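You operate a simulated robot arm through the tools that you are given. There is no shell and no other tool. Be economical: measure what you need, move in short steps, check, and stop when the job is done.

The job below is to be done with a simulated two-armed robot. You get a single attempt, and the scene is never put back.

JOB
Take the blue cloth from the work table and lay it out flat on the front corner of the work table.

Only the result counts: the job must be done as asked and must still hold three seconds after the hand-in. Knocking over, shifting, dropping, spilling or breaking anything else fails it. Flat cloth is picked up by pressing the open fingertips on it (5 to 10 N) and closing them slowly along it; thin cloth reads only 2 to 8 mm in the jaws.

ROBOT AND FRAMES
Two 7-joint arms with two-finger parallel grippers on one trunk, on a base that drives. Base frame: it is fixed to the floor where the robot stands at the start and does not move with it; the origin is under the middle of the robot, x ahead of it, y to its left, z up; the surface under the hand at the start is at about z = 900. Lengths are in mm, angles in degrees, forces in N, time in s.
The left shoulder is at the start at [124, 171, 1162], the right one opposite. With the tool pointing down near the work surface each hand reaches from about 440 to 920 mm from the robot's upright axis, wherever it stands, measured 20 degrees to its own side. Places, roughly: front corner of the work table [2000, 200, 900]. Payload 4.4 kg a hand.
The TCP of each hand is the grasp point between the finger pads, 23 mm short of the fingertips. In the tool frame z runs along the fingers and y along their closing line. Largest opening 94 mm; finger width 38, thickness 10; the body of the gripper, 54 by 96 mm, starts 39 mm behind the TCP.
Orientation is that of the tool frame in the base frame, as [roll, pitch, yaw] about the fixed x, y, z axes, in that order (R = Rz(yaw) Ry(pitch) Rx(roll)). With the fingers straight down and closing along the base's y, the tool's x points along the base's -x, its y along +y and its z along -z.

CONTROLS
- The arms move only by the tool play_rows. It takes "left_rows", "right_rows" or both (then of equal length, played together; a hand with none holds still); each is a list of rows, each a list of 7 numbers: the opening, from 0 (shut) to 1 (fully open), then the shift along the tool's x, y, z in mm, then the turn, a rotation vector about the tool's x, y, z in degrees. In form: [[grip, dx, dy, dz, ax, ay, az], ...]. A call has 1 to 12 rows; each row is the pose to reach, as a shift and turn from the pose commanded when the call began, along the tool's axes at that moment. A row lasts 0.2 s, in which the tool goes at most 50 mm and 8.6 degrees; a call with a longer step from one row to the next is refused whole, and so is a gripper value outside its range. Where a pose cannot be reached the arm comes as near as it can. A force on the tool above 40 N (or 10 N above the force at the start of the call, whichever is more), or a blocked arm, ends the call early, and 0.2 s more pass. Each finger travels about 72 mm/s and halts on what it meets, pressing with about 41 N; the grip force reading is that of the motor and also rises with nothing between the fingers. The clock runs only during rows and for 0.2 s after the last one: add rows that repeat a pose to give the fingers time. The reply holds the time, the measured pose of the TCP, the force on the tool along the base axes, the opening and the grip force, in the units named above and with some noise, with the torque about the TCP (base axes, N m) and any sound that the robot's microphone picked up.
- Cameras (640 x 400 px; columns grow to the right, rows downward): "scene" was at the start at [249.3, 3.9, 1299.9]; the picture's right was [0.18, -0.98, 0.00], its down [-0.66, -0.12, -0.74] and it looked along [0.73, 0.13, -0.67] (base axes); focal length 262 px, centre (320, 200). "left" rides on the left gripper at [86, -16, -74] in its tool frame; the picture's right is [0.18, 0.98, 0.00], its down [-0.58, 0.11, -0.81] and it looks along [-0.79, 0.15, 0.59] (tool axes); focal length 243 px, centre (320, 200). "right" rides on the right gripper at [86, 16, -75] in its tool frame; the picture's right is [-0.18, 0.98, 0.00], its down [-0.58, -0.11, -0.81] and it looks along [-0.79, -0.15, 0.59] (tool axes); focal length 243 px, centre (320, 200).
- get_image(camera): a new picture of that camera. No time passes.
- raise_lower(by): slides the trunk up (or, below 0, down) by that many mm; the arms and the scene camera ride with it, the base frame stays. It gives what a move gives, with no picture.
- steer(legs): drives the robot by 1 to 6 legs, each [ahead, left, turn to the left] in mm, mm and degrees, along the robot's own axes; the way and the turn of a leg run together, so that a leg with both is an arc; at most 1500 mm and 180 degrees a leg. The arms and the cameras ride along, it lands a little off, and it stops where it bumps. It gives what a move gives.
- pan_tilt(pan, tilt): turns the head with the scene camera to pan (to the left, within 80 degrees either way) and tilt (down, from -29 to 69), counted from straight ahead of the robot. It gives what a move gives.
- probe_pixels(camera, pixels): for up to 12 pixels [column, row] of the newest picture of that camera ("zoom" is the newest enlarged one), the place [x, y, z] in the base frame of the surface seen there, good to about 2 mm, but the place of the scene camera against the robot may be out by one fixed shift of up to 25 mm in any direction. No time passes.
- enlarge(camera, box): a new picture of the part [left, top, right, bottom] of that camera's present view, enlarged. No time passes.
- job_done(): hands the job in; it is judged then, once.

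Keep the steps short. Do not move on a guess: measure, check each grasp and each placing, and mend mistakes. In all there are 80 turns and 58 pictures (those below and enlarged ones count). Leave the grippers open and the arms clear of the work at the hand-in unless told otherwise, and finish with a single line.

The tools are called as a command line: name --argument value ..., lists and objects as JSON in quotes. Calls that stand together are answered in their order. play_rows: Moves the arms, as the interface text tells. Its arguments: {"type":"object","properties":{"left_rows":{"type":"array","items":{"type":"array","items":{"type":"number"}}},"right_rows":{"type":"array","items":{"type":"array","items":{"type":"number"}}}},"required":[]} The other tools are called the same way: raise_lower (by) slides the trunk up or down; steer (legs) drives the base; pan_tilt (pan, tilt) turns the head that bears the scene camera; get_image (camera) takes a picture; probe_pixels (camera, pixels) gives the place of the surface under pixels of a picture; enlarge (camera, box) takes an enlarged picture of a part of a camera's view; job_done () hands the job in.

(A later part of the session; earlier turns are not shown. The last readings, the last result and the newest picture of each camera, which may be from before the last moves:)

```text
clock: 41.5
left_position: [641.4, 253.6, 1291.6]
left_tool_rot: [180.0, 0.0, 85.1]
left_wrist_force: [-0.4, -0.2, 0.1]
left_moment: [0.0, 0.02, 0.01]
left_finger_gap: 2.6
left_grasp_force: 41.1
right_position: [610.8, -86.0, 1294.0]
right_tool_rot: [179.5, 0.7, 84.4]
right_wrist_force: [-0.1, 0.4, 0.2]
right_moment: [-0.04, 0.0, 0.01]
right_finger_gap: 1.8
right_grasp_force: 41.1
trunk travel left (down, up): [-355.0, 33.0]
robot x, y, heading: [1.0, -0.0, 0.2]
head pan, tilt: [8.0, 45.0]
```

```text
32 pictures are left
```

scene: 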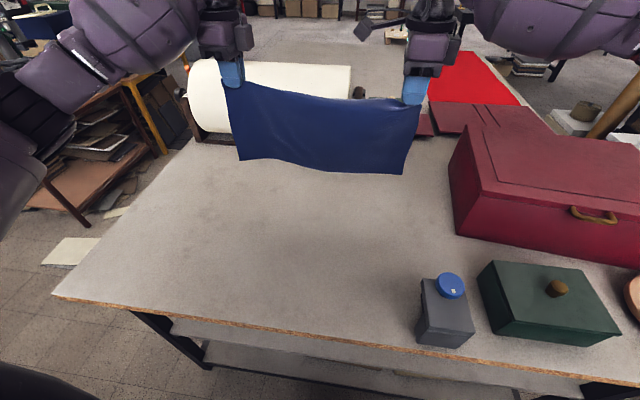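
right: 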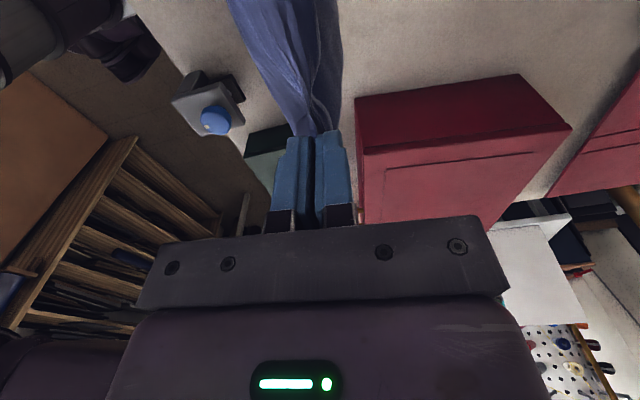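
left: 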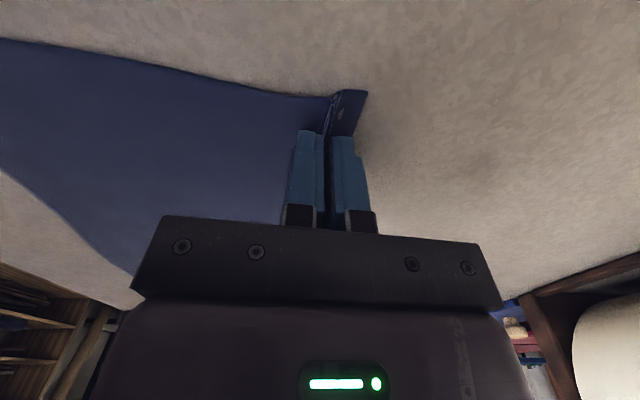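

The cloth hangs cleanly between both hands (bottom z≈1060, above everything nearby). Now drive: back 100, left 1020, and look down the aisle.

steer --legs '[[-100, 0, 0], [0, 1020, 0]]'

pan_tilt --pan 20 --tilt 35

get_image --camera "scene"

```text
clock: 51.4
left_position: [528.7, 1273.4, 1291.8]
left_tool_rot: [-180.0, 0.0, 86.0]
left_wrist_force: [0.1, -0.8, -0.6]
left_moment: [0.02, -0.02, -0.01]
left_finger_gap: 2.2
left_grasp_force: 40.7
right_position: [502.2, 934.0, 1293.7]
right_tool_rot: [179.4, 0.7, 85.3]
right_wrist_force: [-0.2, -0.2, 0.5]
right_moment: [0.01, -0.02, -0.01]
right_finger_gap: 2.0
right_grasp_force: 41.5
trunk travel left (down, up): [-355.0, 33.0]
robot x, y, heading: [-104.8, 1012.6, 0.9]
head pan, tilt: [8.0, 45.0]
```

```text
clock: 52.1
left_position: [526.8, 1273.2, 1291.7]
left_tool_rot: [-179.9, 0.1, 86.0]
left_wrist_force: [0.2, 0.8, 0.1]
left_moment: [-0.02, -0.02, -0.02]
left_finger_gap: 2.5
left_grasp_force: 40.7
right_position: [502.1, 933.7, 1294.1]
right_tool_rot: [179.4, 0.7, 85.4]
right_wrist_force: [0.3, 0.1, 1.0]
right_moment: [-0.02, -0.01, 0.01]
right_finger_gap: 1.8
right_grasp_force: 40.9
trunk travel left (down, up): [-355.0, 33.0]
robot x, y, heading: [-110.1, 1011.7, 1.0]
head pan, tilt: [20.0, 35.0]
```

```text
31 pictures are left
```

scene: 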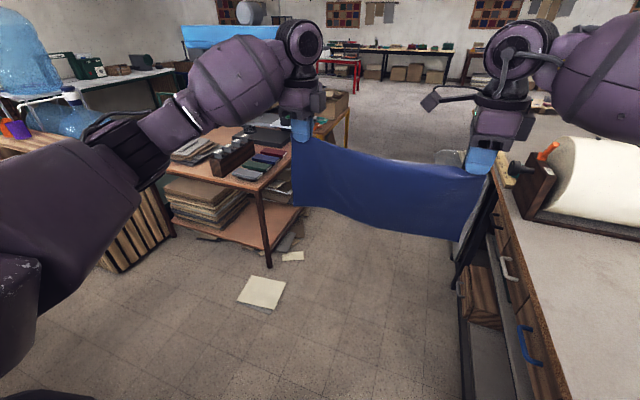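

probe_pixels --camera "scene" --pixels '[[262, 291], [280, 300], [268, 265], [293, 257], [230, 40], [190, 60], [265, 190], [450, 155], [453, 285], [520, 330], [350, 115], [505, 195]]'

```text
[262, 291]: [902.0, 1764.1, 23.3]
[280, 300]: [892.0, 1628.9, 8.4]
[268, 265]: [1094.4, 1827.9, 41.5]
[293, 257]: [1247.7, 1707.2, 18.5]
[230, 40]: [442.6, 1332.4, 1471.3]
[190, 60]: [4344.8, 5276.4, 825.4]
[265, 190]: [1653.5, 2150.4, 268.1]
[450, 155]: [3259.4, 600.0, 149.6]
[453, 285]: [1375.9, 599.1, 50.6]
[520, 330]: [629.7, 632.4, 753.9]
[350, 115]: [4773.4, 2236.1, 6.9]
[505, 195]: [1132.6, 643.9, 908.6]
```

The aisle is clear. I straighten the heading, drive ahead to x≈2000, shift left a bit and look.

steer --legs '[[0, 0, -1], [1050, 0, 0], [1060, 100, 0]]'

pan_tilt --pan -60 --tilt 35

get_image --camera "scene"

```text
clock: 63.0
left_position: [2643.3, 1357.7, 1291.5]
left_tool_rot: [-180.0, 0.0, 85.4]
left_wrist_force: [0.2, -0.7, -0.6]
left_moment: [0.0, 0.05, 0.02]
left_finger_gap: 2.3
left_grasp_force: 40.5
right_position: [2614.5, 1018.8, 1293.5]
right_tool_rot: [179.5, 0.6, 84.8]
right_wrist_force: [-0.3, 0.0, 0.3]
right_moment: [0.0, 0.02, 0.01]
right_finger_gap: 1.9
right_grasp_force: 40.6
trunk travel left (down, up): [-355.0, 33.0]
robot x, y, heading: [2004.9, 1101.6, 0.5]
head pan, tilt: [20.0, 35.0]
```

```text
clock: 64.5
left_position: [2642.9, 1357.3, 1293.0]
left_tool_rot: [180.0, 0.0, 85.4]
left_wrist_force: [-0.1, -0.4, -0.8]
left_moment: [-0.01, -0.02, 0.01]
left_finger_gap: 2.4
left_grasp_force: 40.7
right_position: [2614.5, 1020.0, 1293.0]
right_tool_rot: [179.4, 0.7, 84.8]
right_wrist_force: [-0.1, 0.6, -0.7]
right_moment: [0.01, 0.01, 0.0]
right_finger_gap: 1.7
right_grasp_force: 41.3
trunk travel left (down, up): [-355.0, 33.0]
robot x, y, heading: [2004.2, 1100.8, 0.6]
head pan, tilt: [-60.0, 35.0]
```

```text
30 pictures are left
```

scene: 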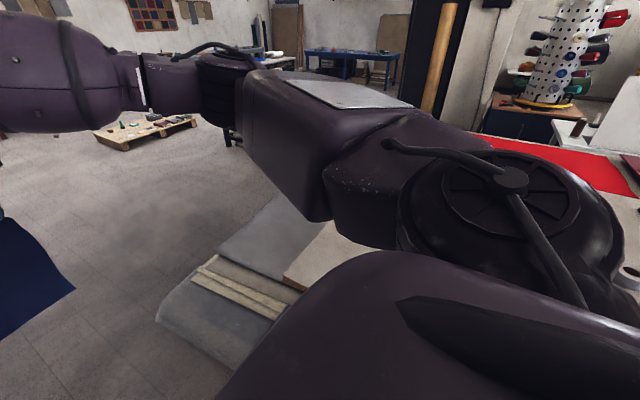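

probe_pixels --camera "scene" --pixels '[[290, 268], [315, 230], [255, 235], [240, 295], [190, 330], [310, 260], [165, 320], [270, 195]]'

steer --legs '[[0, 0, -45]]'

get_image --camera "scene"

```text
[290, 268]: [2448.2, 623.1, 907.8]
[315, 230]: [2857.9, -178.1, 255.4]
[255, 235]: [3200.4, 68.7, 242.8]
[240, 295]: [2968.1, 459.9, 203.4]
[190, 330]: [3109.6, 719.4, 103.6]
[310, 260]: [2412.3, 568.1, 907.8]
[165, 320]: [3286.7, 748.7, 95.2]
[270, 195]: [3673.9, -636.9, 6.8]
```

```text
clock: 67.0
left_position: [2629.0, 815.7, 1293.0]
left_tool_rot: [-180.0, 0.0, 39.0]
left_wrist_force: [0.1, 0.6, 0.1]
left_moment: [-0.01, 0.03, 0.04]
left_finger_gap: 2.1
left_grasp_force: 41.0
right_position: [2363.5, 601.4, 1293.3]
right_tool_rot: [179.5, 0.7, 38.5]
right_wrist_force: [0.0, 0.2, -0.1]
right_moment: [0.0, 0.0, 0.03]
right_finger_gap: 1.7
right_grasp_force: 41.2
trunk travel left (down, up): [-355.0, 33.0]
robot x, y, heading: [2004.9, 1105.8, -45.9]
head pan, tilt: [-60.0, 35.0]
```

```text
29 pictures are left
```

scene: 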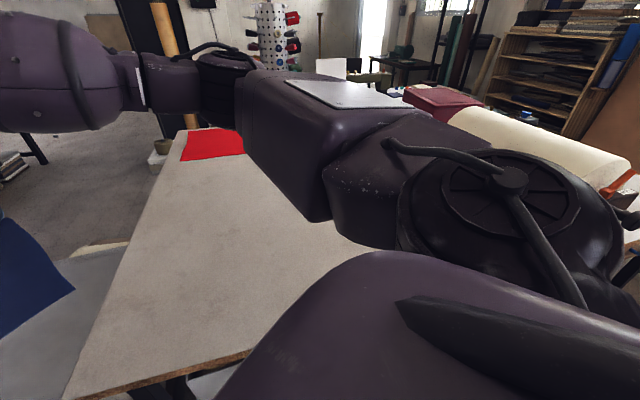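

The far-left part of the table is empty. Turn the remaining 44° and look ahead.

steer --legs '[[0, 0, -44]]'

pan_tilt --pan 0 --tilt 40

get_image --camera "scene"

```text
clock: 69.4
left_position: [2261.3, 463.2, 1292.3]
left_tool_rot: [180.0, -0.1, -4.5]
left_wrist_force: [-0.7, -0.5, 0.5]
left_moment: [0.01, 0.0, 0.03]
left_finger_gap: 2.5
left_grasp_force: 41.0
right_position: [1923.9, 490.5, 1294.3]
right_tool_rot: [179.5, 0.7, -5.1]
right_wrist_force: [-0.4, -0.6, -0.1]
right_moment: [-0.04, 0.02, 0.06]
right_finger_gap: 2.0
right_grasp_force: 41.1
trunk travel left (down, up): [-355.0, 33.0]
robot x, y, heading: [2002.9, 1104.7, -89.3]
head pan, tilt: [-60.0, 35.0]
```

```text
clock: 70.7
left_position: [2263.2, 463.1, 1293.0]
left_tool_rot: [-180.0, 0.0, -4.4]
left_wrist_force: [0.1, 0.9, 0.0]
left_moment: [0.02, 0.0, 0.07]
left_finger_gap: 2.1
left_grasp_force: 40.5
right_position: [1922.6, 491.0, 1294.0]
right_tool_rot: [179.4, 0.8, -5.0]
right_wrist_force: [0.0, 0.1, 0.1]
right_moment: [-0.02, -0.03, 0.04]
right_finger_gap: 1.6
right_grasp_force: 41.1
trunk travel left (down, up): [-355.0, 33.0]
robot x, y, heading: [2000.8, 1101.2, -89.6]
head pan, tilt: [0.0, 40.0]
```

```text
28 pictures are left
```

scene: 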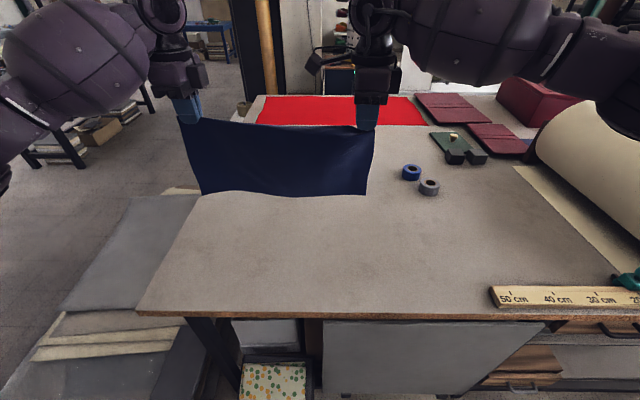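

I see small tape rolls and a ruler on the table; probe them and the free area.

probe_pixels --camera "scene" --pixels '[[411, 178], [430, 195], [455, 160], [500, 298], [140, 312], [525, 312], [470, 312], [440, 150], [255, 120], [240, 200], [450, 230], [520, 175]]'

enlarge --camera "scene" --box '[360, 80, 560, 205]'

```text
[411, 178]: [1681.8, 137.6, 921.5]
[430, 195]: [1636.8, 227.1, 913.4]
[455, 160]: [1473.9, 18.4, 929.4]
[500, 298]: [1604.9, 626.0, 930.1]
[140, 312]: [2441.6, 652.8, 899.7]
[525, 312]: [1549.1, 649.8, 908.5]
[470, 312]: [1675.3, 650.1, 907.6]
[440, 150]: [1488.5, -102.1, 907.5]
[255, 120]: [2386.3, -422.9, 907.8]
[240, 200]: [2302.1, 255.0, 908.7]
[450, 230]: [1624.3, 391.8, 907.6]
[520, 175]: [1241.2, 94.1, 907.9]
```

```text
3.20 times, centred on (460, 142) of scene
```

zoom: 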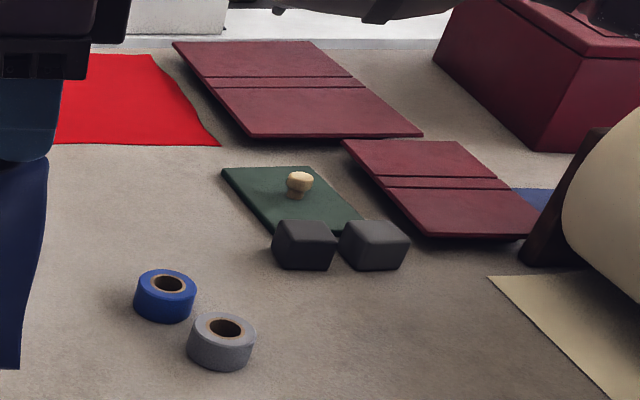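

Free area is x 1720–2440, y −400…650; tape rolls at x≤1705. I'll lay the cloth centred near (2040, 230). Drive ahead 112 mm (same stand-off as at the start) and turn 4.5° so the held edge is parallel to the table.

steer --legs '[[112, 0, 0], [0, 0, 4.5]]'

```text
clock: 72.4
left_position: [2311.8, 374.1, 1292.2]
left_tool_rot: [180.0, 0.0, -0.1]
left_wrist_force: [0.1, 0.4, -0.9]
left_moment: [-0.02, 0.02, 0.05]
left_finger_gap: 2.2
left_grasp_force: 40.9
right_position: [1970.4, 375.4, 1294.0]
right_tool_rot: [179.4, 0.7, -0.7]
right_wrist_force: [0.1, -0.6, -0.7]
right_moment: [0.05, 0.01, 0.03]
right_finger_gap: 1.7
right_grasp_force: 41.2
trunk travel left (down, up): [-355.0, 33.0]
robot x, y, heading: [2004.2, 993.4, -85.1]
head pan, tilt: [0.0, 40.0]
```

Held edge is now parallel to x. Lower the trunk 90 mm and move the hands ahead to y≈135, x 2212/1870.

raise_lower --by -90

play_rows --left_rows '[[0, -9, 20, 0, 0, 0, 0], [0, -18, 40, 0, 0, 0, 0], [0, -27, 60, 0, 0, 0, 0], [0, -36, 80, 0, 0, 0, 0], [0, -45, 100, 0, 0, 0, 0], [0, -54, 120, 0, 0, 0, 0], [0, -63, 140, 5, 0, 0, 0], [0, -72, 160, 10, 0, 0, 0], [0, -81, 180, 15, 0, 0, 0], [0, -90, 200, 20, 0, 0, 0], [0, -97, 220, 25, 0, 0, 0], [0, -100, 238, 30, 0, 0, 0]]' --right_rows '[[0, -9, 20, 0, 0, 0, 0], [0, -18, 40, 0, 0, 0, 0], [0, -27, 60, 0, 0, 0, 0], [0, -36, 80, 0, 0, 0, 0], [0, -45, 100, 0, 0, 0, 0], [0, -54, 120, 0, 0, 0, 0], [0, -63, 140, 5, 0, 0, 0], [0, -72, 160, 10, 0, 0, 0], [0, -81, 180, 15, 0, 0, 0], [0, -90, 200, 20, 0, 0, 0], [0, -97, 220, 25, 0, 0, 0], [0, -100, 238, 30, 0, 0, 0]]'

get_image --camera "scene"

```text
clock: 73.6
left_position: [2310.4, 374.8, 1204.6]
left_tool_rot: [179.8, 0.0, -0.2]
left_wrist_force: [-0.6, -0.7, 0.1]
left_moment: [-0.08, -0.01, 0.03]
left_finger_gap: 2.6
left_grasp_force: 41.0
right_position: [1970.4, 377.6, 1205.6]
right_tool_rot: [179.2, 0.6, -0.8]
right_wrist_force: [0.5, -0.5, -0.4]
right_moment: [0.0, 0.01, 0.06]
right_finger_gap: 1.8
right_grasp_force: 40.5
trunk travel left (down, up): [-265.0, 123.0]
robot x, y, heading: [2003.9, 988.7, -85.0]
head pan, tilt: [0.0, 40.0]
```

```text
clock: 76.2
left_position: [2223.6, 199.1, 1173.1]
left_tool_rot: [180.0, 0.1, -0.1]
left_wrist_force: [-15.4, -2.4, -0.4]
left_moment: [-0.07, 0.33, 0.03]
left_finger_gap: 2.4
left_grasp_force: 41.1
left hand out of reach, approached as far as the arm can: row 9, 10, 11, 12
right_position: [1868.9, 162.9, 1178.4]
right_tool_rot: [179.4, 0.6, -0.4]
right_wrist_force: [15.3, 1.5, -1.6]
right_moment: [0.04, -0.33, 0.04]
right_finger_gap: 1.5
right_grasp_force: 40.6
right hand out of reach, approached as far as the arm can: row 11, 12
trunk travel left (down, up): [-265.0, 123.0]
robot x, y, heading: [2003.1, 990.3, -85.2]
head pan, tilt: [0.0, 40.0]
```

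```text
26 pictures are left
```

scene: 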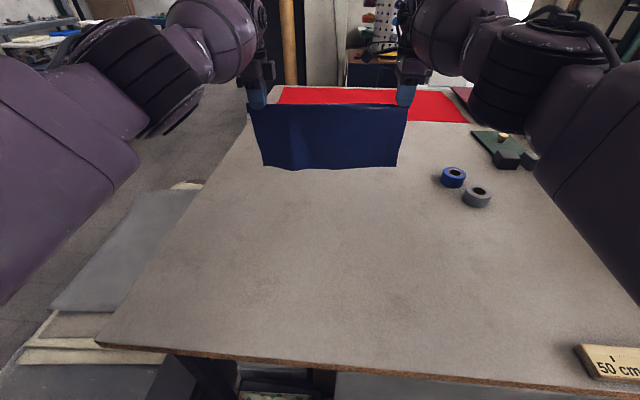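

The left arm reached its limit and the hands spread to 355 mm, tensing the cloth (15 N). I relax: bring the right back to y≈200 and the spacing to 340.

play_rows --left_rows '[[0, -6, -2, 0, 0, 0, 0], [0, -12, -4, 0, 0, 0, 0], [0, -12, -4, 0, 0, 0, 0]]' --right_rows '[[0, 1, -20, 0, 0, 0, 0], [0, 3, -40, 0, 0, 0, 0], [0, 3, -40, 0, 0, 0, 0]]'

```text
clock: 77.0
left_position: [2215.8, 200.4, 1173.1]
left_tool_rot: [-179.8, -0.1, 0.1]
left_wrist_force: [-2.0, 0.4, -0.2]
left_moment: [-0.02, 0.02, -0.02]
left_finger_gap: 2.4
left_grasp_force: 41.3
right_position: [1868.0, 202.7, 1179.1]
right_tool_rot: [179.4, 0.7, -0.8]
right_wrist_force: [0.6, -0.2, 0.2]
right_moment: [0.01, -0.02, 0.02]
right_finger_gap: 1.7
right_grasp_force: 40.8
trunk travel left (down, up): [-265.0, 123.0]
robot x, y, heading: [2003.2, 989.9, -85.3]
head pan, tilt: [0.0, 40.0]
```

Tension relaxed (2 N). I want to get ~50 mm nearer; look down to check the base's clearance to the table edge.

pan_tilt --pan 0 --tilt 69

get_image --camera "scene"

```text
clock: 78.0
left_position: [2213.6, 201.0, 1174.1]
left_tool_rot: [-179.9, 0.0, -0.1]
left_wrist_force: [-0.9, 0.2, 0.2]
left_moment: [0.0, 0.03, 0.01]
left_finger_gap: 2.5
left_grasp_force: 41.2
right_position: [1870.4, 203.4, 1178.6]
right_tool_rot: [179.4, 0.6, -0.6]
right_wrist_force: [0.4, 0.6, 0.1]
right_moment: [0.0, -0.04, 0.01]
right_finger_gap: 1.5
right_grasp_force: 41.4
trunk travel left (down, up): [-265.0, 123.0]
robot x, y, heading: [2005.5, 989.9, -85.0]
head pan, tilt: [0.0, 68.8]
```

```text
25 pictures are left
```

scene: 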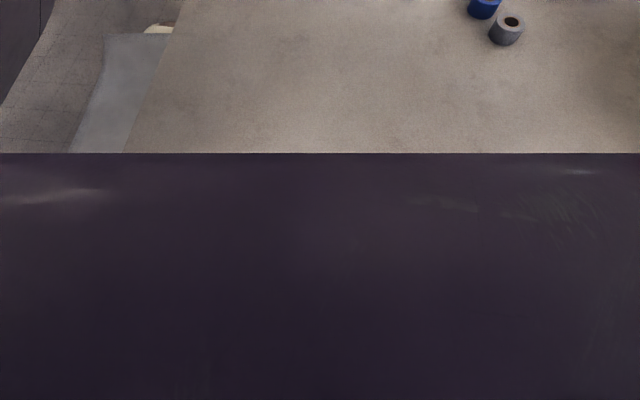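

My own body blocks that view. The stand-off now (≈332 true) equals the start's, so I advance just 30 mm and tilt the hands outward 16° to gain reach for the first touch-down.

steer --legs '[[30, 0, 0]]'

play_rows --left_rows '[[0, 0, 8, 8, -4, 0, 0], [0, 0, 16, 16, -8, 0, 0], [0, 0, 24, 24, -12, 0, 0], [0, 0, 32, 32, -16, 0, 0], [0, 0, 32, 40, -16, 0, 0], [0, 0, 32, 40, -16, 0, 0]]' --right_rows '[[0, 0, 8, 8, -4, 0, 0], [0, 0, 16, 18, -8, 0, 0], [0, 0, 24, 28, -12, 0, 0], [0, 0, 32, 38, -16, 0, 0], [0, 0, 32, 45, -16, 0, 0], [0, 0, 32, 45, -16, 0, 0]]'

pan_tilt --pan 5 --tilt 45

get_image --camera "scene"

```text
clock: 78.9
left_position: [2213.5, 180.0, 1173.5]
left_tool_rot: [-179.8, 0.1, -0.3]
left_wrist_force: [-0.2, -0.7, -0.5]
left_moment: [0.02, 0.02, 0.01]
left_finger_gap: 2.4
left_grasp_force: 41.7
right_position: [1871.3, 183.3, 1180.3]
right_tool_rot: [179.3, 0.6, -0.9]
right_wrist_force: [0.6, 0.4, 0.2]
right_moment: [0.01, -0.03, 0.02]
right_finger_gap: 1.7
right_grasp_force: 41.2
trunk travel left (down, up): [-265.0, 123.0]
robot x, y, heading: [2004.9, 970.6, -85.5]
head pan, tilt: [0.0, 68.8]
stopped in leg 1: the robot was blocked; the commanded pose is now the measured one
```

```text
clock: 80.3
left_position: [2212.1, 134.3, 1134.6]
left_tool_rot: [164.1, -0.1, -0.4]
left_wrist_force: [-0.9, 0.3, -0.3]
left_moment: [0.06, 0.0, -0.01]
left_finger_gap: 2.5
left_grasp_force: 40.6
left hand out of reach, approached as far as the arm can: row 1, 2, 3, 4, 5, 6
right_position: [1871.5, 153.8, 1136.1]
right_tool_rot: [163.4, 0.6, -1.0]
right_wrist_force: [0.0, 0.6, -0.4]
right_moment: [0.03, 0.01, 0.03]
right_finger_gap: 1.7
right_grasp_force: 41.1
trunk travel left (down, up): [-265.0, 123.0]
robot x, y, heading: [2006.5, 971.7, -85.5]
head pan, tilt: [0.0, 68.8]
```

```text
clock: 81.2
left_position: [2212.2, 134.6, 1135.9]
left_tool_rot: [164.1, -0.1, -0.5]
left_wrist_force: [-1.2, 0.0, 0.3]
left_moment: [0.06, 0.03, -0.03]
left_finger_gap: 2.6
left_grasp_force: 41.2
right_position: [1870.2, 152.3, 1136.9]
right_tool_rot: [163.3, 0.6, -0.9]
right_wrist_force: [1.1, 0.3, -0.3]
right_moment: [-0.03, -0.02, 0.02]
right_finger_gap: 1.8
right_grasp_force: 40.9
trunk travel left (down, up): [-265.0, 123.0]
robot x, y, heading: [2007.3, 970.1, -85.3]
head pan, tilt: [5.0, 45.0]
```

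```text
24 pictures are left
```

scene: 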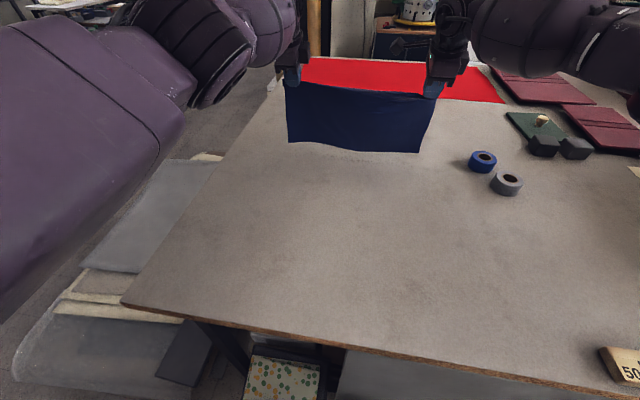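

The base touched something after 20 mm; I won't go further. Hands are at (2212, 134, 1136) and (1870, 152, 1137). Measure how high the cloth's bottom hangs.

probe_pixels --camera "scene" --pixels '[[292, 139], [325, 143], [370, 147], [417, 149], [290, 90], [430, 96], [350, 165], [360, 110]]'

steer --legs '[[-8, 0, 0]]'

```text
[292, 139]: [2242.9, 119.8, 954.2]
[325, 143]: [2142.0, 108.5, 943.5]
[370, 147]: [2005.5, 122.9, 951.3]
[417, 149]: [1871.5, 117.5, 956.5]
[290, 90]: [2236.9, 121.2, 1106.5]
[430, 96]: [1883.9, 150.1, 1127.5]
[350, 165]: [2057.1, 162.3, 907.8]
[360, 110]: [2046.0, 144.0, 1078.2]
```

```text
clock: 81.9
left_position: [2212.0, 142.0, 1134.6]
left_tool_rot: [164.1, 0.0, -0.4]
left_wrist_force: [-0.5, 0.6, 0.7]
left_moment: [0.07, 0.0, -0.04]
left_finger_gap: 2.5
left_grasp_force: 41.3
right_position: [1869.1, 159.3, 1136.0]
right_tool_rot: [163.3, 0.6, -0.9]
right_wrist_force: [0.9, 0.3, -0.4]
right_moment: [0.02, -0.04, 0.01]
right_finger_gap: 1.7
right_grasp_force: 40.9
trunk travel left (down, up): [-265.0, 123.0]
robot x, y, heading: [2008.4, 978.4, -85.5]
head pan, tilt: [5.0, 45.0]
```

Cloth bottom is ≈40 mm above the table. Lower 42 mm (evening both hands at y≈150) to touch down.

play_rows --left_rows '[[0, 0, -6, 12, 0, 0, 0], [0, 0, -12, 24, 0, 0, 0], [0, 0, -19, 37, 0, 0, 0], [0, 0, -19, 37, 0, 0, 0]]' --right_rows '[[0, 0, -1, 14, 0, 0, 0], [0, 0, -2, 28, 0, 0, 0], [0, 0, -3, 42, 0, 0, 0], [0, 0, -3, 42, 0, 0, 0]]'

enlarge --camera "scene" --box '[250, 60, 490, 210]'

```text
clock: 82.9
left_position: [2210.9, 143.7, 1094.6]
left_tool_rot: [164.1, 0.0, -0.4]
left_wrist_force: [-0.1, -0.2, 0.3]
left_moment: [0.06, -0.02, -0.02]
left_finger_gap: 2.1
left_grasp_force: 40.9
left hand out of reach, approached as far as the arm can: row 2, 3, 4
right_position: [1867.9, 152.3, 1096.9]
right_tool_rot: [163.3, 0.7, -0.9]
right_wrist_force: [1.7, 0.6, -0.6]
right_moment: [0.06, -0.02, 0.01]
right_finger_gap: 1.6
right_grasp_force: 41.0
trunk travel left (down, up): [-265.0, 123.0]
robot x, y, heading: [2009.6, 980.0, -85.6]
head pan, tilt: [5.0, 45.0]
```

```text
2.67 times, centred on (370, 135) of scene
```

zoom: 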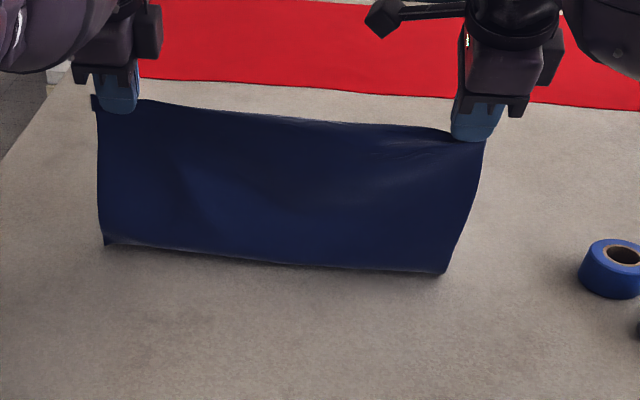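

The bottom hem touches the table, slanting away from me. Now lay: hands come back 150 mm and down 150 mm together, untilting.

play_rows --left_rows '[[0, 0, -15.5, 8.6, 1.3, 0, 0], [0, 0, -30.9, 17.1, 2.7, 0, 0], [0, 0, -46.4, 25.7, 4, 0, 0], [0, 0, -61.9, 34.3, 5.3, 0, 0], [0, 0, -77.3, 42.8, 6.6, 0, 0], [0, 0, -92.8, 51.4, 8, 0, 0], [0, 0, -108.2, 59.9, 9.3, 0, 0], [0, 0, -123.7, 68.5, 10.6, 0, 0], [0, 0, -139.2, 77.1, 12, 0, 0], [0, 0, -154.6, 85.6, 13.3, 0, 0], [0, 0, -170.1, 94.2, 14.6, 0, 0], [0, 0, -185.6, 102.8, 16, 0, 0]]' --right_rows '[[0, 0, -15.5, 8.6, 1.3, 0, 0], [0, 0, -30.9, 17.1, 2.7, 0, 0], [0, 0, -46.4, 25.7, 4, 0, 0], [0, 0, -61.9, 34.3, 5.3, 0, 0], [0, 0, -77.3, 42.8, 6.6, 0, 0], [0, 0, -92.8, 51.4, 8, 0, 0], [0, 0, -108.2, 59.9, 9.3, 0, 0], [0, 0, -123.7, 68.5, 10.6, 0, 0], [0, 0, -139.2, 77.1, 12, 0, 0], [0, 0, -154.6, 85.6, 13.3, 0, 0], [0, 0, -170.1, 94.2, 14.6, 0, 0], [0, 0, -185.6, 102.8, 16, 0, 0]]'

enlarge --camera "scene" --box '[200, 60, 520, 260]'

```text
clock: 85.5
left_position: [2201.3, 211.4, 926.1]
left_tool_rot: [-179.9, 0.0, -0.4]
left_wrist_force: [-1.7, -1.6, 7.1]
left_moment: [-0.05, -0.06, -0.06]
left_finger_gap: 2.4
left_grasp_force: 41.1
left hand out of reach, approached as far as the arm can: row 1, 2, 3, 4, 5, 6, 7, 8, 9, 10, 11, 12
right_position: [1869.7, 300.9, 945.8]
right_tool_rot: [179.3, 0.7, -0.9]
right_wrist_force: [1.6, -1.1, -0.1]
right_moment: [-0.05, -0.04, -0.05]
right_finger_gap: 1.8
right_grasp_force: 40.8
trunk travel left (down, up): [-265.0, 123.0]
robot x, y, heading: [2004.9, 976.5, -85.4]
head pan, tilt: [5.0, 45.0]
```

```text
2.00 times, centred on (360, 160) of scene
```

zoom: 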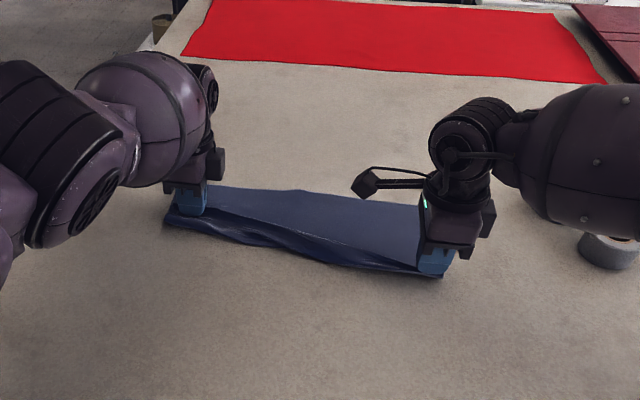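

The left hand lagged (at y 211, wanting ~300), so the left side is slack. I raise it and bring it back in steps, checking.

play_rows --left_rows '[[0, 2, -10, -10, 0, 0, 0], [0, 4, -25, -20, 0, 0, 0], [0, 6, -40, -30, 0, 0, 0], [0, 6, -40, -30, 0, 0, 0]]'

```text
clock: 86.5
left_position: [2205.7, 208.0, 941.5]
left_tool_rot: [-179.8, -0.1, -0.4]
left_wrist_force: [-6.3, 2.2, -0.7]
left_moment: [-0.01, 0.11, -0.07]
left_finger_gap: 2.3
left_grasp_force: 41.3
left hand out of reach, approached as far as the arm can: row 1, 2, 3, 4
right_position: [1869.3, 298.9, 944.3]
right_tool_rot: [179.2, 0.4, -0.9]
right_wrist_force: [5.9, -0.9, -0.3]
right_moment: [-0.09, -0.09, -0.03]
right_finger_gap: 2.0
right_grasp_force: 40.2
trunk travel left (down, up): [-265.0, 123.0]
robot x, y, heading: [2008.4, 979.8, -85.6]
head pan, tilt: [5.0, 45.0]
```

The commanded pose still lies beyond the reach; keep pulling back.

play_rows --left_rows '[[0, -3, -15, 0, 0, 0, 0], [0, -5, -30, 0, 0, 0, 0], [0, -5, -45, 0, 0, 0, 0], [0, -5, -45, 0, 0, 0, 0]]'

```text
clock: 87.5
left_position: [2199.3, 210.1, 933.1]
left_tool_rot: [-179.9, -0.1, -0.4]
left_wrist_force: [-3.3, 0.3, 1.1]
left_moment: [0.0, 0.08, -0.01]
left_finger_gap: 2.7
left_grasp_force: 41.0
left hand out of reach, approached as far as the arm can: row 1, 2, 3, 4
right_position: [1867.6, 299.8, 944.1]
right_tool_rot: [179.3, 0.6, -0.9]
right_wrist_force: [1.3, -0.4, -0.5]
right_moment: [-0.05, -0.01, 0.02]
right_finger_gap: 1.7
right_grasp_force: 40.9
trunk travel left (down, up): [-265.0, 123.0]
robot x, y, heading: [2007.2, 981.1, -85.5]
head pan, tilt: [5.0, 45.0]
```

The left arm seems stuck in a joint limit. Look at it, then raise it a bit.

play_rows --left_rows '[[0, 0, 0, -20, 0, 0, 0], [0, 0, 0, -40, 0, 0, 0], [0, 0, 0, -60, 0, 0, 0], [0, 0, 0, -60, 0, 0, 0]]'

get_image --camera "scene"

```text
clock: 88.5
left_position: [2198.2, 198.6, 990.0]
left_tool_rot: [-179.8, 0.1, -0.4]
left_wrist_force: [-4.7, 1.5, -0.8]
left_moment: [0.01, 0.04, -0.03]
left_finger_gap: 2.6
left_grasp_force: 41.2
left hand out of reach, approached as far as the arm can: row 1, 2, 3, 4
right_position: [1870.0, 298.8, 945.6]
right_tool_rot: [179.3, 0.5, -0.8]
right_wrist_force: [5.7, -2.1, 1.5]
right_moment: [-0.06, -0.16, -0.06]
right_finger_gap: 1.6
right_grasp_force: 40.5
trunk travel left (down, up): [-265.0, 123.0]
robot x, y, heading: [2006.7, 977.3, -85.6]
head pan, tilt: [5.0, 45.0]
```

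```text
21 pictures are left
```

scene: 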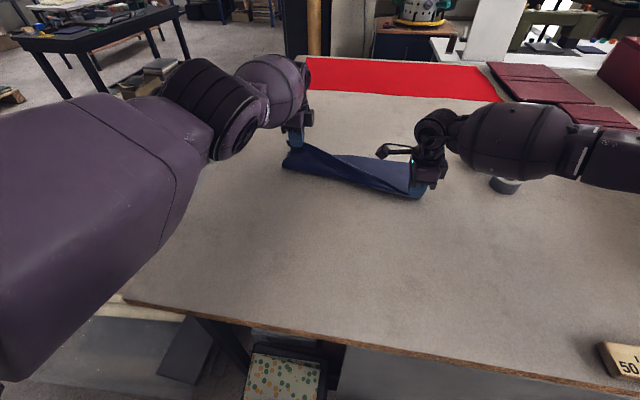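

The left arm follows in z but won't come back in y (joint limit in this posture). Instead I'll let the base do the backing: first bring the right hand back up to match (y≈203, z≈1030), left to z≈1030.

play_rows --left_rows '[[0, 0, 0, -8, 0, 0, 0], [0, 0, 0, -16, 0, 0, 0], [0, 0, 0, -24, 0, 0, 0], [0, 0, 0, -32, 0, 0, 0], [0, 0, 0, -40, 0, 0, 0], [0, 0, 0, -40, 0, 0, 0]]' --right_rows '[[0, 0, 19, -17, 0, 0, 0], [0, -1, 38, -34, 0, 0, 0], [0, -2, 57, -51, 0, 0, 0], [0, -3, 76, -68, 0, 0, 0], [0, -4, 95, -85, 0, 0, 0], [0, -4, 95, -85, 0, 0, 0]]'

enlarge --camera "scene" --box '[200, 60, 520, 260]'

```text
clock: 89.9
left_position: [2198.3, 192.5, 1029.4]
left_tool_rot: [-179.8, 0.0, -0.4]
left_wrist_force: [-0.2, -0.2, -0.1]
left_moment: [-0.06, -0.04, -0.03]
left_finger_gap: 2.1
left_grasp_force: 40.9
left hand out of reach, approached as far as the arm can: row 2, 3, 4, 5, 6
right_position: [1864.3, 205.1, 1029.8]
right_tool_rot: [179.4, 0.6, -0.8]
right_wrist_force: [0.6, 0.1, -0.1]
right_moment: [-0.03, -0.02, 0.01]
right_finger_gap: 1.8
right_grasp_force: 41.0
trunk travel left (down, up): [-265.0, 123.0]
robot x, y, heading: [2007.6, 976.3, -85.5]
head pan, tilt: [5.0, 45.0]
```

```text
2.00 times, centred on (360, 160) of scene
```

zoom: 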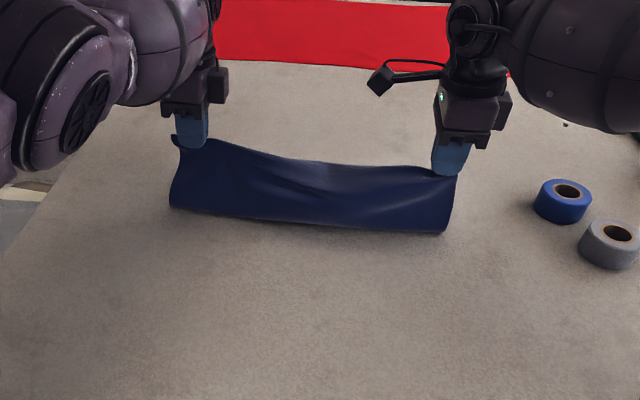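

Clean again: both hands level, the hem on the table behind. Now back the base 35 mm, then lower 35 mm.

steer --legs '[[-40, 3, 0]]'

play_rows --left_rows '[[0, 0, 0, 10, 0, 0, 0], [0, 0, 0, 20, 0, 0, 0], [0, 0, 0, 30, 0, 0, 0], [0, 0, 0, 35, 0, 0, 0]]' --right_rows '[[0, 0, 0, 10, 0, 0, 0], [0, 0, 0, 20, 0, 0, 0], [0, 0, 0, 30, 0, 0, 0], [0, 0, 0, 35, 0, 0, 0]]'

steer --legs '[[-40, 3, 0]]'

```text
clock: 90.8
left_position: [2196.7, 234.6, 1031.1]
left_tool_rot: [-179.9, 0.0, -0.6]
left_wrist_force: [-0.4, -1.1, 0.0]
left_moment: [-0.09, 0.01, 0.0]
left_finger_gap: 2.4
left_grasp_force: 41.2
right_position: [1864.3, 247.2, 1031.2]
right_tool_rot: [179.2, 0.6, -0.9]
right_wrist_force: [-0.8, 0.6, 0.0]
right_moment: [-0.05, -0.01, 0.01]
right_finger_gap: 1.5
right_grasp_force: 41.7
trunk travel left (down, up): [-265.0, 123.0]
robot x, y, heading: [2007.7, 1019.6, -85.4]
head pan, tilt: [5.0, 45.0]
```

```text
clock: 91.8
left_position: [2197.3, 235.5, 994.2]
left_tool_rot: [-179.8, 0.0, -0.3]
left_wrist_force: [0.7, -0.2, 0.5]
left_moment: [-0.03, -0.02, 0.03]
left_finger_gap: 2.2
left_grasp_force: 41.2
left hand out of reach, approached as far as the arm can: row 4
right_position: [1863.8, 244.6, 995.0]
right_tool_rot: [179.2, 0.6, -0.9]
right_wrist_force: [0.5, 1.0, 0.1]
right_moment: [-0.04, 0.0, -0.01]
right_finger_gap: 1.8
right_grasp_force: 41.4
trunk travel left (down, up): [-265.0, 123.0]
robot x, y, heading: [2004.1, 1019.1, -85.4]
head pan, tilt: [5.0, 45.0]
```

```text
clock: 92.7
left_position: [2198.1, 277.3, 996.0]
left_tool_rot: [-180.0, 0.1, -0.4]
left_wrist_force: [0.0, 0.2, 0.3]
left_moment: [-0.08, 0.0, -0.01]
left_finger_gap: 2.5
left_grasp_force: 41.3
right_position: [1863.6, 286.7, 996.5]
right_tool_rot: [179.2, 0.6, -1.0]
right_wrist_force: [-0.2, -0.1, 0.0]
right_moment: [-0.05, -0.01, 0.02]
right_finger_gap: 1.8
right_grasp_force: 41.6
trunk travel left (down, up): [-265.0, 123.0]
robot x, y, heading: [2008.6, 1058.1, -85.4]
head pan, tilt: [5.0, 45.0]
```

Works well. Lower 40 more, back 35, then look.

play_rows --left_rows '[[0, 0, 0, 10, 0, 0, 0], [0, 0, 0, 20, 0, 0, 0], [0, 0, 0, 30, 0, 0, 0], [0, 0, 0, 40, 0, 0, 0]]' --right_rows '[[0, 0, 0, 10, 0, 0, 0], [0, 0, 0, 20, 0, 0, 0], [0, 0, 0, 30, 0, 0, 0], [0, 0, 0, 40, 0, 0, 0]]'

steer --legs '[[-30, 2, 0]]'

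get_image --camera "scene"

```text
clock: 93.7
left_position: [2198.7, 283.5, 961.3]
left_tool_rot: [-179.8, 0.1, -0.4]
left_wrist_force: [0.8, 1.0, 1.1]
left_moment: [-0.04, 0.0, 0.02]
left_finger_gap: 2.4
left_grasp_force: 41.1
left hand out of reach, approached as far as the arm can: row 1, 2, 3, 4
right_position: [1863.3, 282.9, 954.1]
right_tool_rot: [179.3, 0.5, -0.9]
right_wrist_force: [0.8, -0.2, 0.1]
right_moment: [-0.03, 0.02, 0.04]
right_finger_gap: 1.6
right_grasp_force: 40.5
trunk travel left (down, up): [-265.0, 123.0]
robot x, y, heading: [2004.7, 1058.0, -85.6]
head pan, tilt: [5.0, 45.0]
```

```text
clock: 94.5
left_position: [2198.7, 313.5, 962.6]
left_tool_rot: [-179.9, 0.0, -0.5]
left_wrist_force: [0.7, 0.5, -0.1]
left_moment: [-0.03, 0.0, -0.01]
left_finger_gap: 2.4
left_grasp_force: 40.9
right_position: [1861.5, 312.9, 956.0]
right_tool_rot: [179.2, 0.7, -0.9]
right_wrist_force: [-0.2, 0.4, -0.3]
right_moment: [-0.06, 0.03, 0.0]
right_finger_gap: 1.9
right_grasp_force: 40.6
trunk travel left (down, up): [-265.0, 123.0]
robot x, y, heading: [2005.5, 1086.5, -85.6]
head pan, tilt: [5.0, 45.0]
```

```text
19 pictures are left
```

scene: 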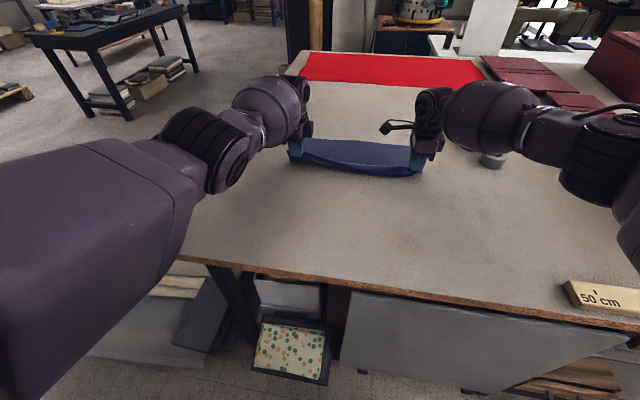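

Now lower to about table contact (left 34, right 28 mm), then look closely.

play_rows --left_rows '[[0, 0, 0, 10, 0, 0, 0], [0, 0, 0, 20, 0, 0, 0], [0, 0, 0, 28, 0, 0, 0], [0, 0, 0, 34, 0, 0, 0], [0, 0, 0, 34, 0, 0, 0]]' --right_rows '[[0, 0, 0, 10, 0, 0, 0], [0, 0, 0, 18, 0, 0, 0], [0, 0, 0, 25, 0, 0, 0], [0, 0, 0, 28, 0, 0, 0], [0, 0, 0, 28, 0, 0, 0]]'

enlarge --camera "scene" --box '[240, 80, 480, 230]'

probe_pixels --camera "zoom" --pixels '[[170, 160], [300, 165], [440, 180], [300, 190], [300, 215], [300, 230], [200, 230], [430, 250]]'

```text
clock: 95.7
left_position: [2199.6, 319.0, 930.0]
left_tool_rot: [-179.8, 0.0, -0.4]
left_wrist_force: [0.0, -1.0, 1.5]
left_moment: [-0.01, 0.04, 0.02]
left_finger_gap: 2.5
left_grasp_force: 40.4
left hand out of reach, approached as far as the arm can: row 2, 3, 4, 5
right_position: [1861.8, 312.4, 928.0]
right_tool_rot: [179.3, 0.6, -1.0]
right_wrist_force: [2.1, 0.2, 2.7]
right_moment: [-0.03, -0.04, 0.02]
right_finger_gap: 1.6
right_grasp_force: 41.2
trunk travel left (down, up): [-265.0, 123.0]
robot x, y, heading: [2006.9, 1088.5, -85.4]
head pan, tilt: [5.0, 45.0]
```

```text
2.67 times, centred on (360, 155) of scene
```

zoom: 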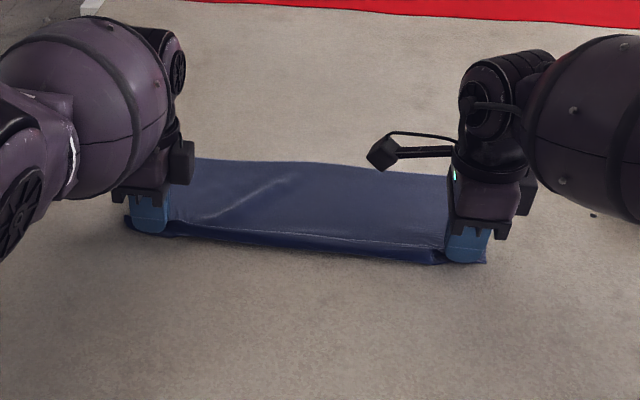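

```text
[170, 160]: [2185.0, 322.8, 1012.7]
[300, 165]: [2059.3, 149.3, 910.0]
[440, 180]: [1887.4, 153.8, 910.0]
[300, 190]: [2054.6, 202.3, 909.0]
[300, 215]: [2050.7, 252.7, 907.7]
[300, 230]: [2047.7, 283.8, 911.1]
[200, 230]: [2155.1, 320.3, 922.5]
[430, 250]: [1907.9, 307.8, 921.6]
```

Nearly flat: hem at y≈150, grips at y≈315. Pull back 8 mm to take out slack, then press lightly.

steer --legs '[[-8, 0, 0]]'

play_rows --left_rows '[[0, 0, 0, 3, 0, 0, 0], [0, 0, 0, 5, 0, 0, 0], [0, 0, 0, 5, 0, 0, 0]]' --right_rows '[[0, 0, 0, 2, 0, 0, 0], [0, 0, 0, 3, 0, 0, 0], [0, 0, 0, 3, 0, 0, 0]]'

enlarge --camera "scene" --box '[240, 80, 480, 230]'

```text
clock: 96.4
left_position: [2199.7, 327.8, 928.7]
left_tool_rot: [-179.8, 0.0, -0.4]
left_wrist_force: [0.2, -0.1, -0.1]
left_moment: [-0.08, 0.03, 0.0]
left_finger_gap: 2.3
left_grasp_force: 40.7
right_position: [1860.8, 320.8, 926.8]
right_tool_rot: [179.2, 0.6, -0.9]
right_wrist_force: [1.3, 0.1, 1.2]
right_moment: [-0.06, -0.02, 0.01]
right_finger_gap: 1.7
right_grasp_force: 40.5
trunk travel left (down, up): [-265.0, 123.0]
robot x, y, heading: [2008.5, 1096.9, -85.2]
head pan, tilt: [5.0, 45.0]
```

```text
clock: 97.2
left_position: [2197.6, 328.3, 924.6]
left_tool_rot: [179.9, 0.0, -0.4]
left_wrist_force: [-3.0, -2.9, 9.9]
left_moment: [-0.1, 0.05, 0.03]
left_finger_gap: 2.6
left_grasp_force: 41.2
right_position: [1861.0, 320.9, 925.9]
right_tool_rot: [179.2, 0.6, -0.9]
right_wrist_force: [2.1, 0.5, 5.5]
right_moment: [-0.02, -0.12, 0.03]
right_finger_gap: 1.7
right_grasp_force: 41.3
trunk travel left (down, up): [-265.0, 123.0]
robot x, y, heading: [2005.4, 1095.7, -85.1]
head pan, tilt: [5.0, 45.0]
```

```text
2.67 times, centred on (360, 155) of scene
```

zoom: 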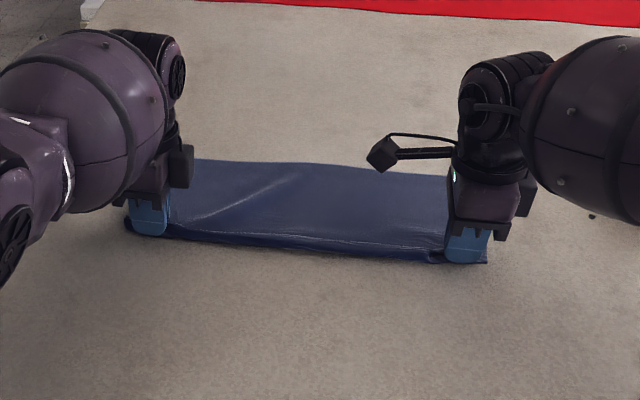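

Pressing 10 and 5.5 N. Open slowly along the cloth so the pinch folds spread out again.

play_rows --left_rows '[[0.04, 0, 0, 0, 0, 0, 0], [0.08, 0, 0, 0, 0, 0, 0], [0.12, 0, 0, 0, 0, 0, 0], [0.16, 0, 0, 0, 0, 0, 0], [0.2, 0, 0, 0, 0, 0, 0], [0.24, 0, 0, 0, 0, 0, 0], [0.28, 0, 0, 0, 0, 0, 0], [0.32, 0, 0, 0, 0, 0, 0], [0.36, 0, 0, 0, 0, 0, 0], [0.4, 0, 0, 0, 0, 0, 0], [0.4, 0, 0, 0, 0, 0, 0]]' --right_rows '[[0.04, 0, 0, 0, 0, 0, 0], [0.08, 0, 0, 0, 0, 0, 0], [0.12, 0, 0, 0, 0, 0, 0], [0.16, 0, 0, 0, 0, 0, 0], [0.2, 0, 0, 0, 0, 0, 0], [0.24, 0, 0, 0, 0, 0, 0], [0.28, 0, 0, 0, 0, 0, 0], [0.32, 0, 0, 0, 0, 0, 0], [0.36, 0, 0, 0, 0, 0, 0], [0.4, 0, 0, 0, 0, 0, 0], [0.4, 0, 0, 0, 0, 0, 0]]'

get_image --camera "left"

get_image --camera "right"

```text
clock: 99.6
left_position: [2198.1, 329.3, 925.1]
left_tool_rot: [-179.9, 0.0, -0.5]
left_wrist_force: [0.8, 4.9, 20.4]
left_moment: [-0.35, -0.01, 0.02]
left_finger_gap: 35.3
left_grasp_force: 0.1
right_position: [1859.8, 322.0, 925.6]
right_tool_rot: [179.2, 0.6, -0.9]
right_wrist_force: [0.9, 0.0, 0.0]
right_moment: [-0.01, 0.01, -0.01]
right_finger_gap: 37.6
right_grasp_force: 0.1
trunk travel left (down, up): [-265.0, 123.0]
robot x, y, heading: [2006.9, 1095.3, -85.3]
head pan, tilt: [5.0, 45.0]
```

```text
16 pictures are left
```

left: 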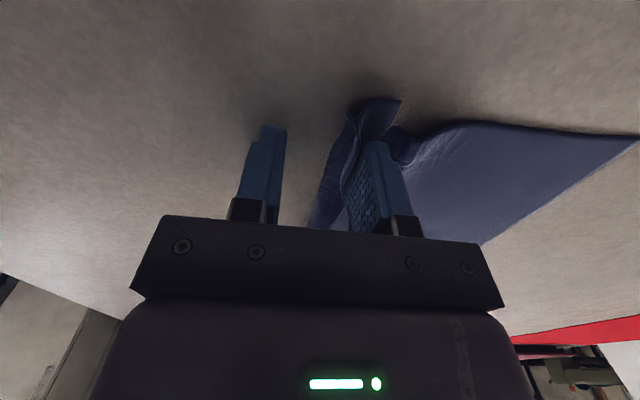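

```text
15 pictures are left
```

right: 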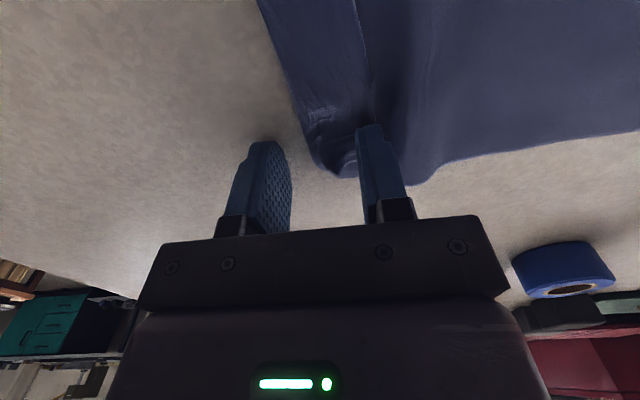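

The near edges are still curled at both far fingers. Lift both hands straight up slowly and look.

play_rows --left_rows '[[0.4, 0, 0, -5, 0, 0, 0], [0.4, 0, 0, -15, 0, 0, 0], [0.4, 0, 0, -35, 0, 0, 0], [0.4, 0, 0, -65, 0, 0, 0], [0.4, 0, 0, -100, 0, 0, 0]]' --right_rows '[[0.4, 0, 0, -5, 0, 0, 0], [0.4, 0, 0, -15, 0, 0, 0], [0.4, 0, 0, -35, 0, 0, 0], [0.4, 0, 0, -65, 0, 0, 0], [0.4, 0, 0, -100, 0, 0, 0]]'

enlarge --camera "scene" --box '[240, 80, 480, 230]'

get_image --camera "left"

```text
clock: 100.8
left_position: [2198.7, 328.4, 1023.7]
left_tool_rot: [-179.8, 0.0, -0.4]
left_wrist_force: [0.6, 0.5, 0.5]
left_moment: [-0.01, 0.02, 0.05]
left_finger_gap: 37.6
left_grasp_force: 0.2
right_position: [1861.8, 321.9, 1022.7]
right_tool_rot: [179.2, 0.6, -1.1]
right_wrist_force: [-0.7, 0.2, 0.2]
right_moment: [-0.02, -0.04, 0.01]
right_finger_gap: 37.7
right_grasp_force: 0.1
trunk travel left (down, up): [-265.0, 123.0]
robot x, y, heading: [2007.0, 1098.0, -85.1]
head pan, tilt: [5.0, 45.0]
```

```text
2.67 times, centred on (360, 155) of scene
```

zoom: 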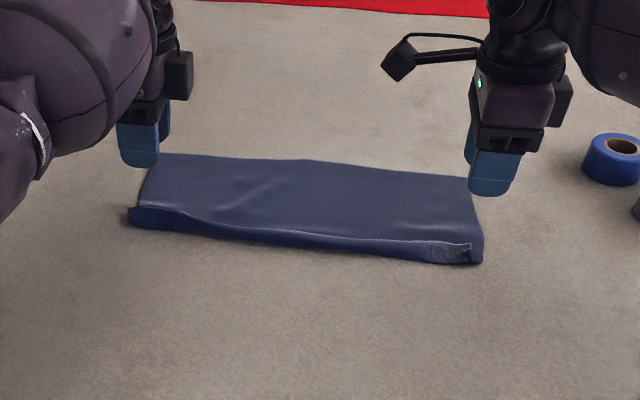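

```text
13 pictures are left
```

left: 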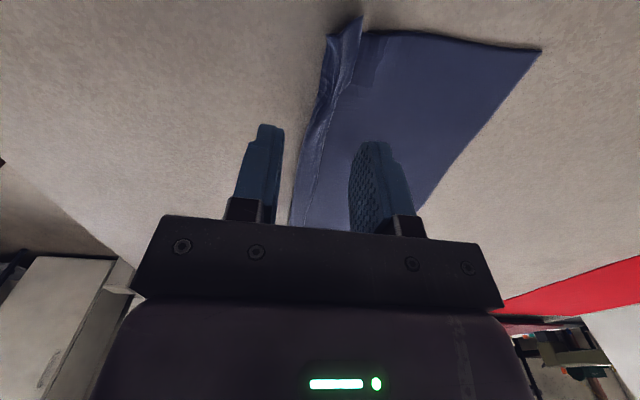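

The near strip (~25 mm) is folded up/over. I measure its profile before unfolding it.

probe_pixels --camera "zoom" --pixels '[[150, 203], [150, 209], [150, 216], [150, 226], [300, 226], [300, 233], [300, 242], [455, 240], [455, 248], [455, 260], [150, 235], [455, 225]]'

probe_pixels --camera "left" --pixels '[[328, 45], [345, 50], [360, 22], [340, 70], [330, 100], [318, 100], [345, 90], [355, 60]]'

enlarge --camera "scene" --box '[280, 130, 440, 190]'

```text
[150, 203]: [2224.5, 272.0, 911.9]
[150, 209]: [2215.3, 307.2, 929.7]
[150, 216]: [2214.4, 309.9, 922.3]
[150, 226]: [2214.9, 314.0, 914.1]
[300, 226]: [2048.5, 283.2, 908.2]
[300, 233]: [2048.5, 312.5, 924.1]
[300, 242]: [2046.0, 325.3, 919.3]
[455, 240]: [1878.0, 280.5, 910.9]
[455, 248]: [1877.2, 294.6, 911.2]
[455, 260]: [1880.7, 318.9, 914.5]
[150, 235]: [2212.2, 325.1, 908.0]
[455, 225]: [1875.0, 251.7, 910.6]
```

```text
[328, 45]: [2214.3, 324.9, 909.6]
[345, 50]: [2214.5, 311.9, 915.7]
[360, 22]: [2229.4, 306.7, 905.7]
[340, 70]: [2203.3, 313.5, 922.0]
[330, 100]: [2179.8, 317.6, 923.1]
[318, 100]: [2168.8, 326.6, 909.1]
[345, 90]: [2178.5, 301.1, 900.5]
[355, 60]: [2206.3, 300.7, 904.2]
```

```text
4.00 times, centred on (360, 160) of scene
```

zoom: 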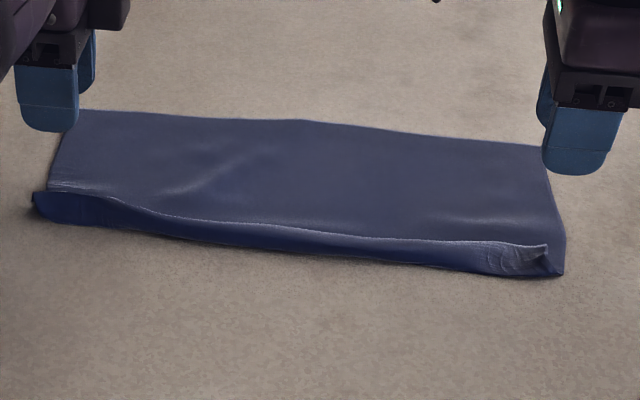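

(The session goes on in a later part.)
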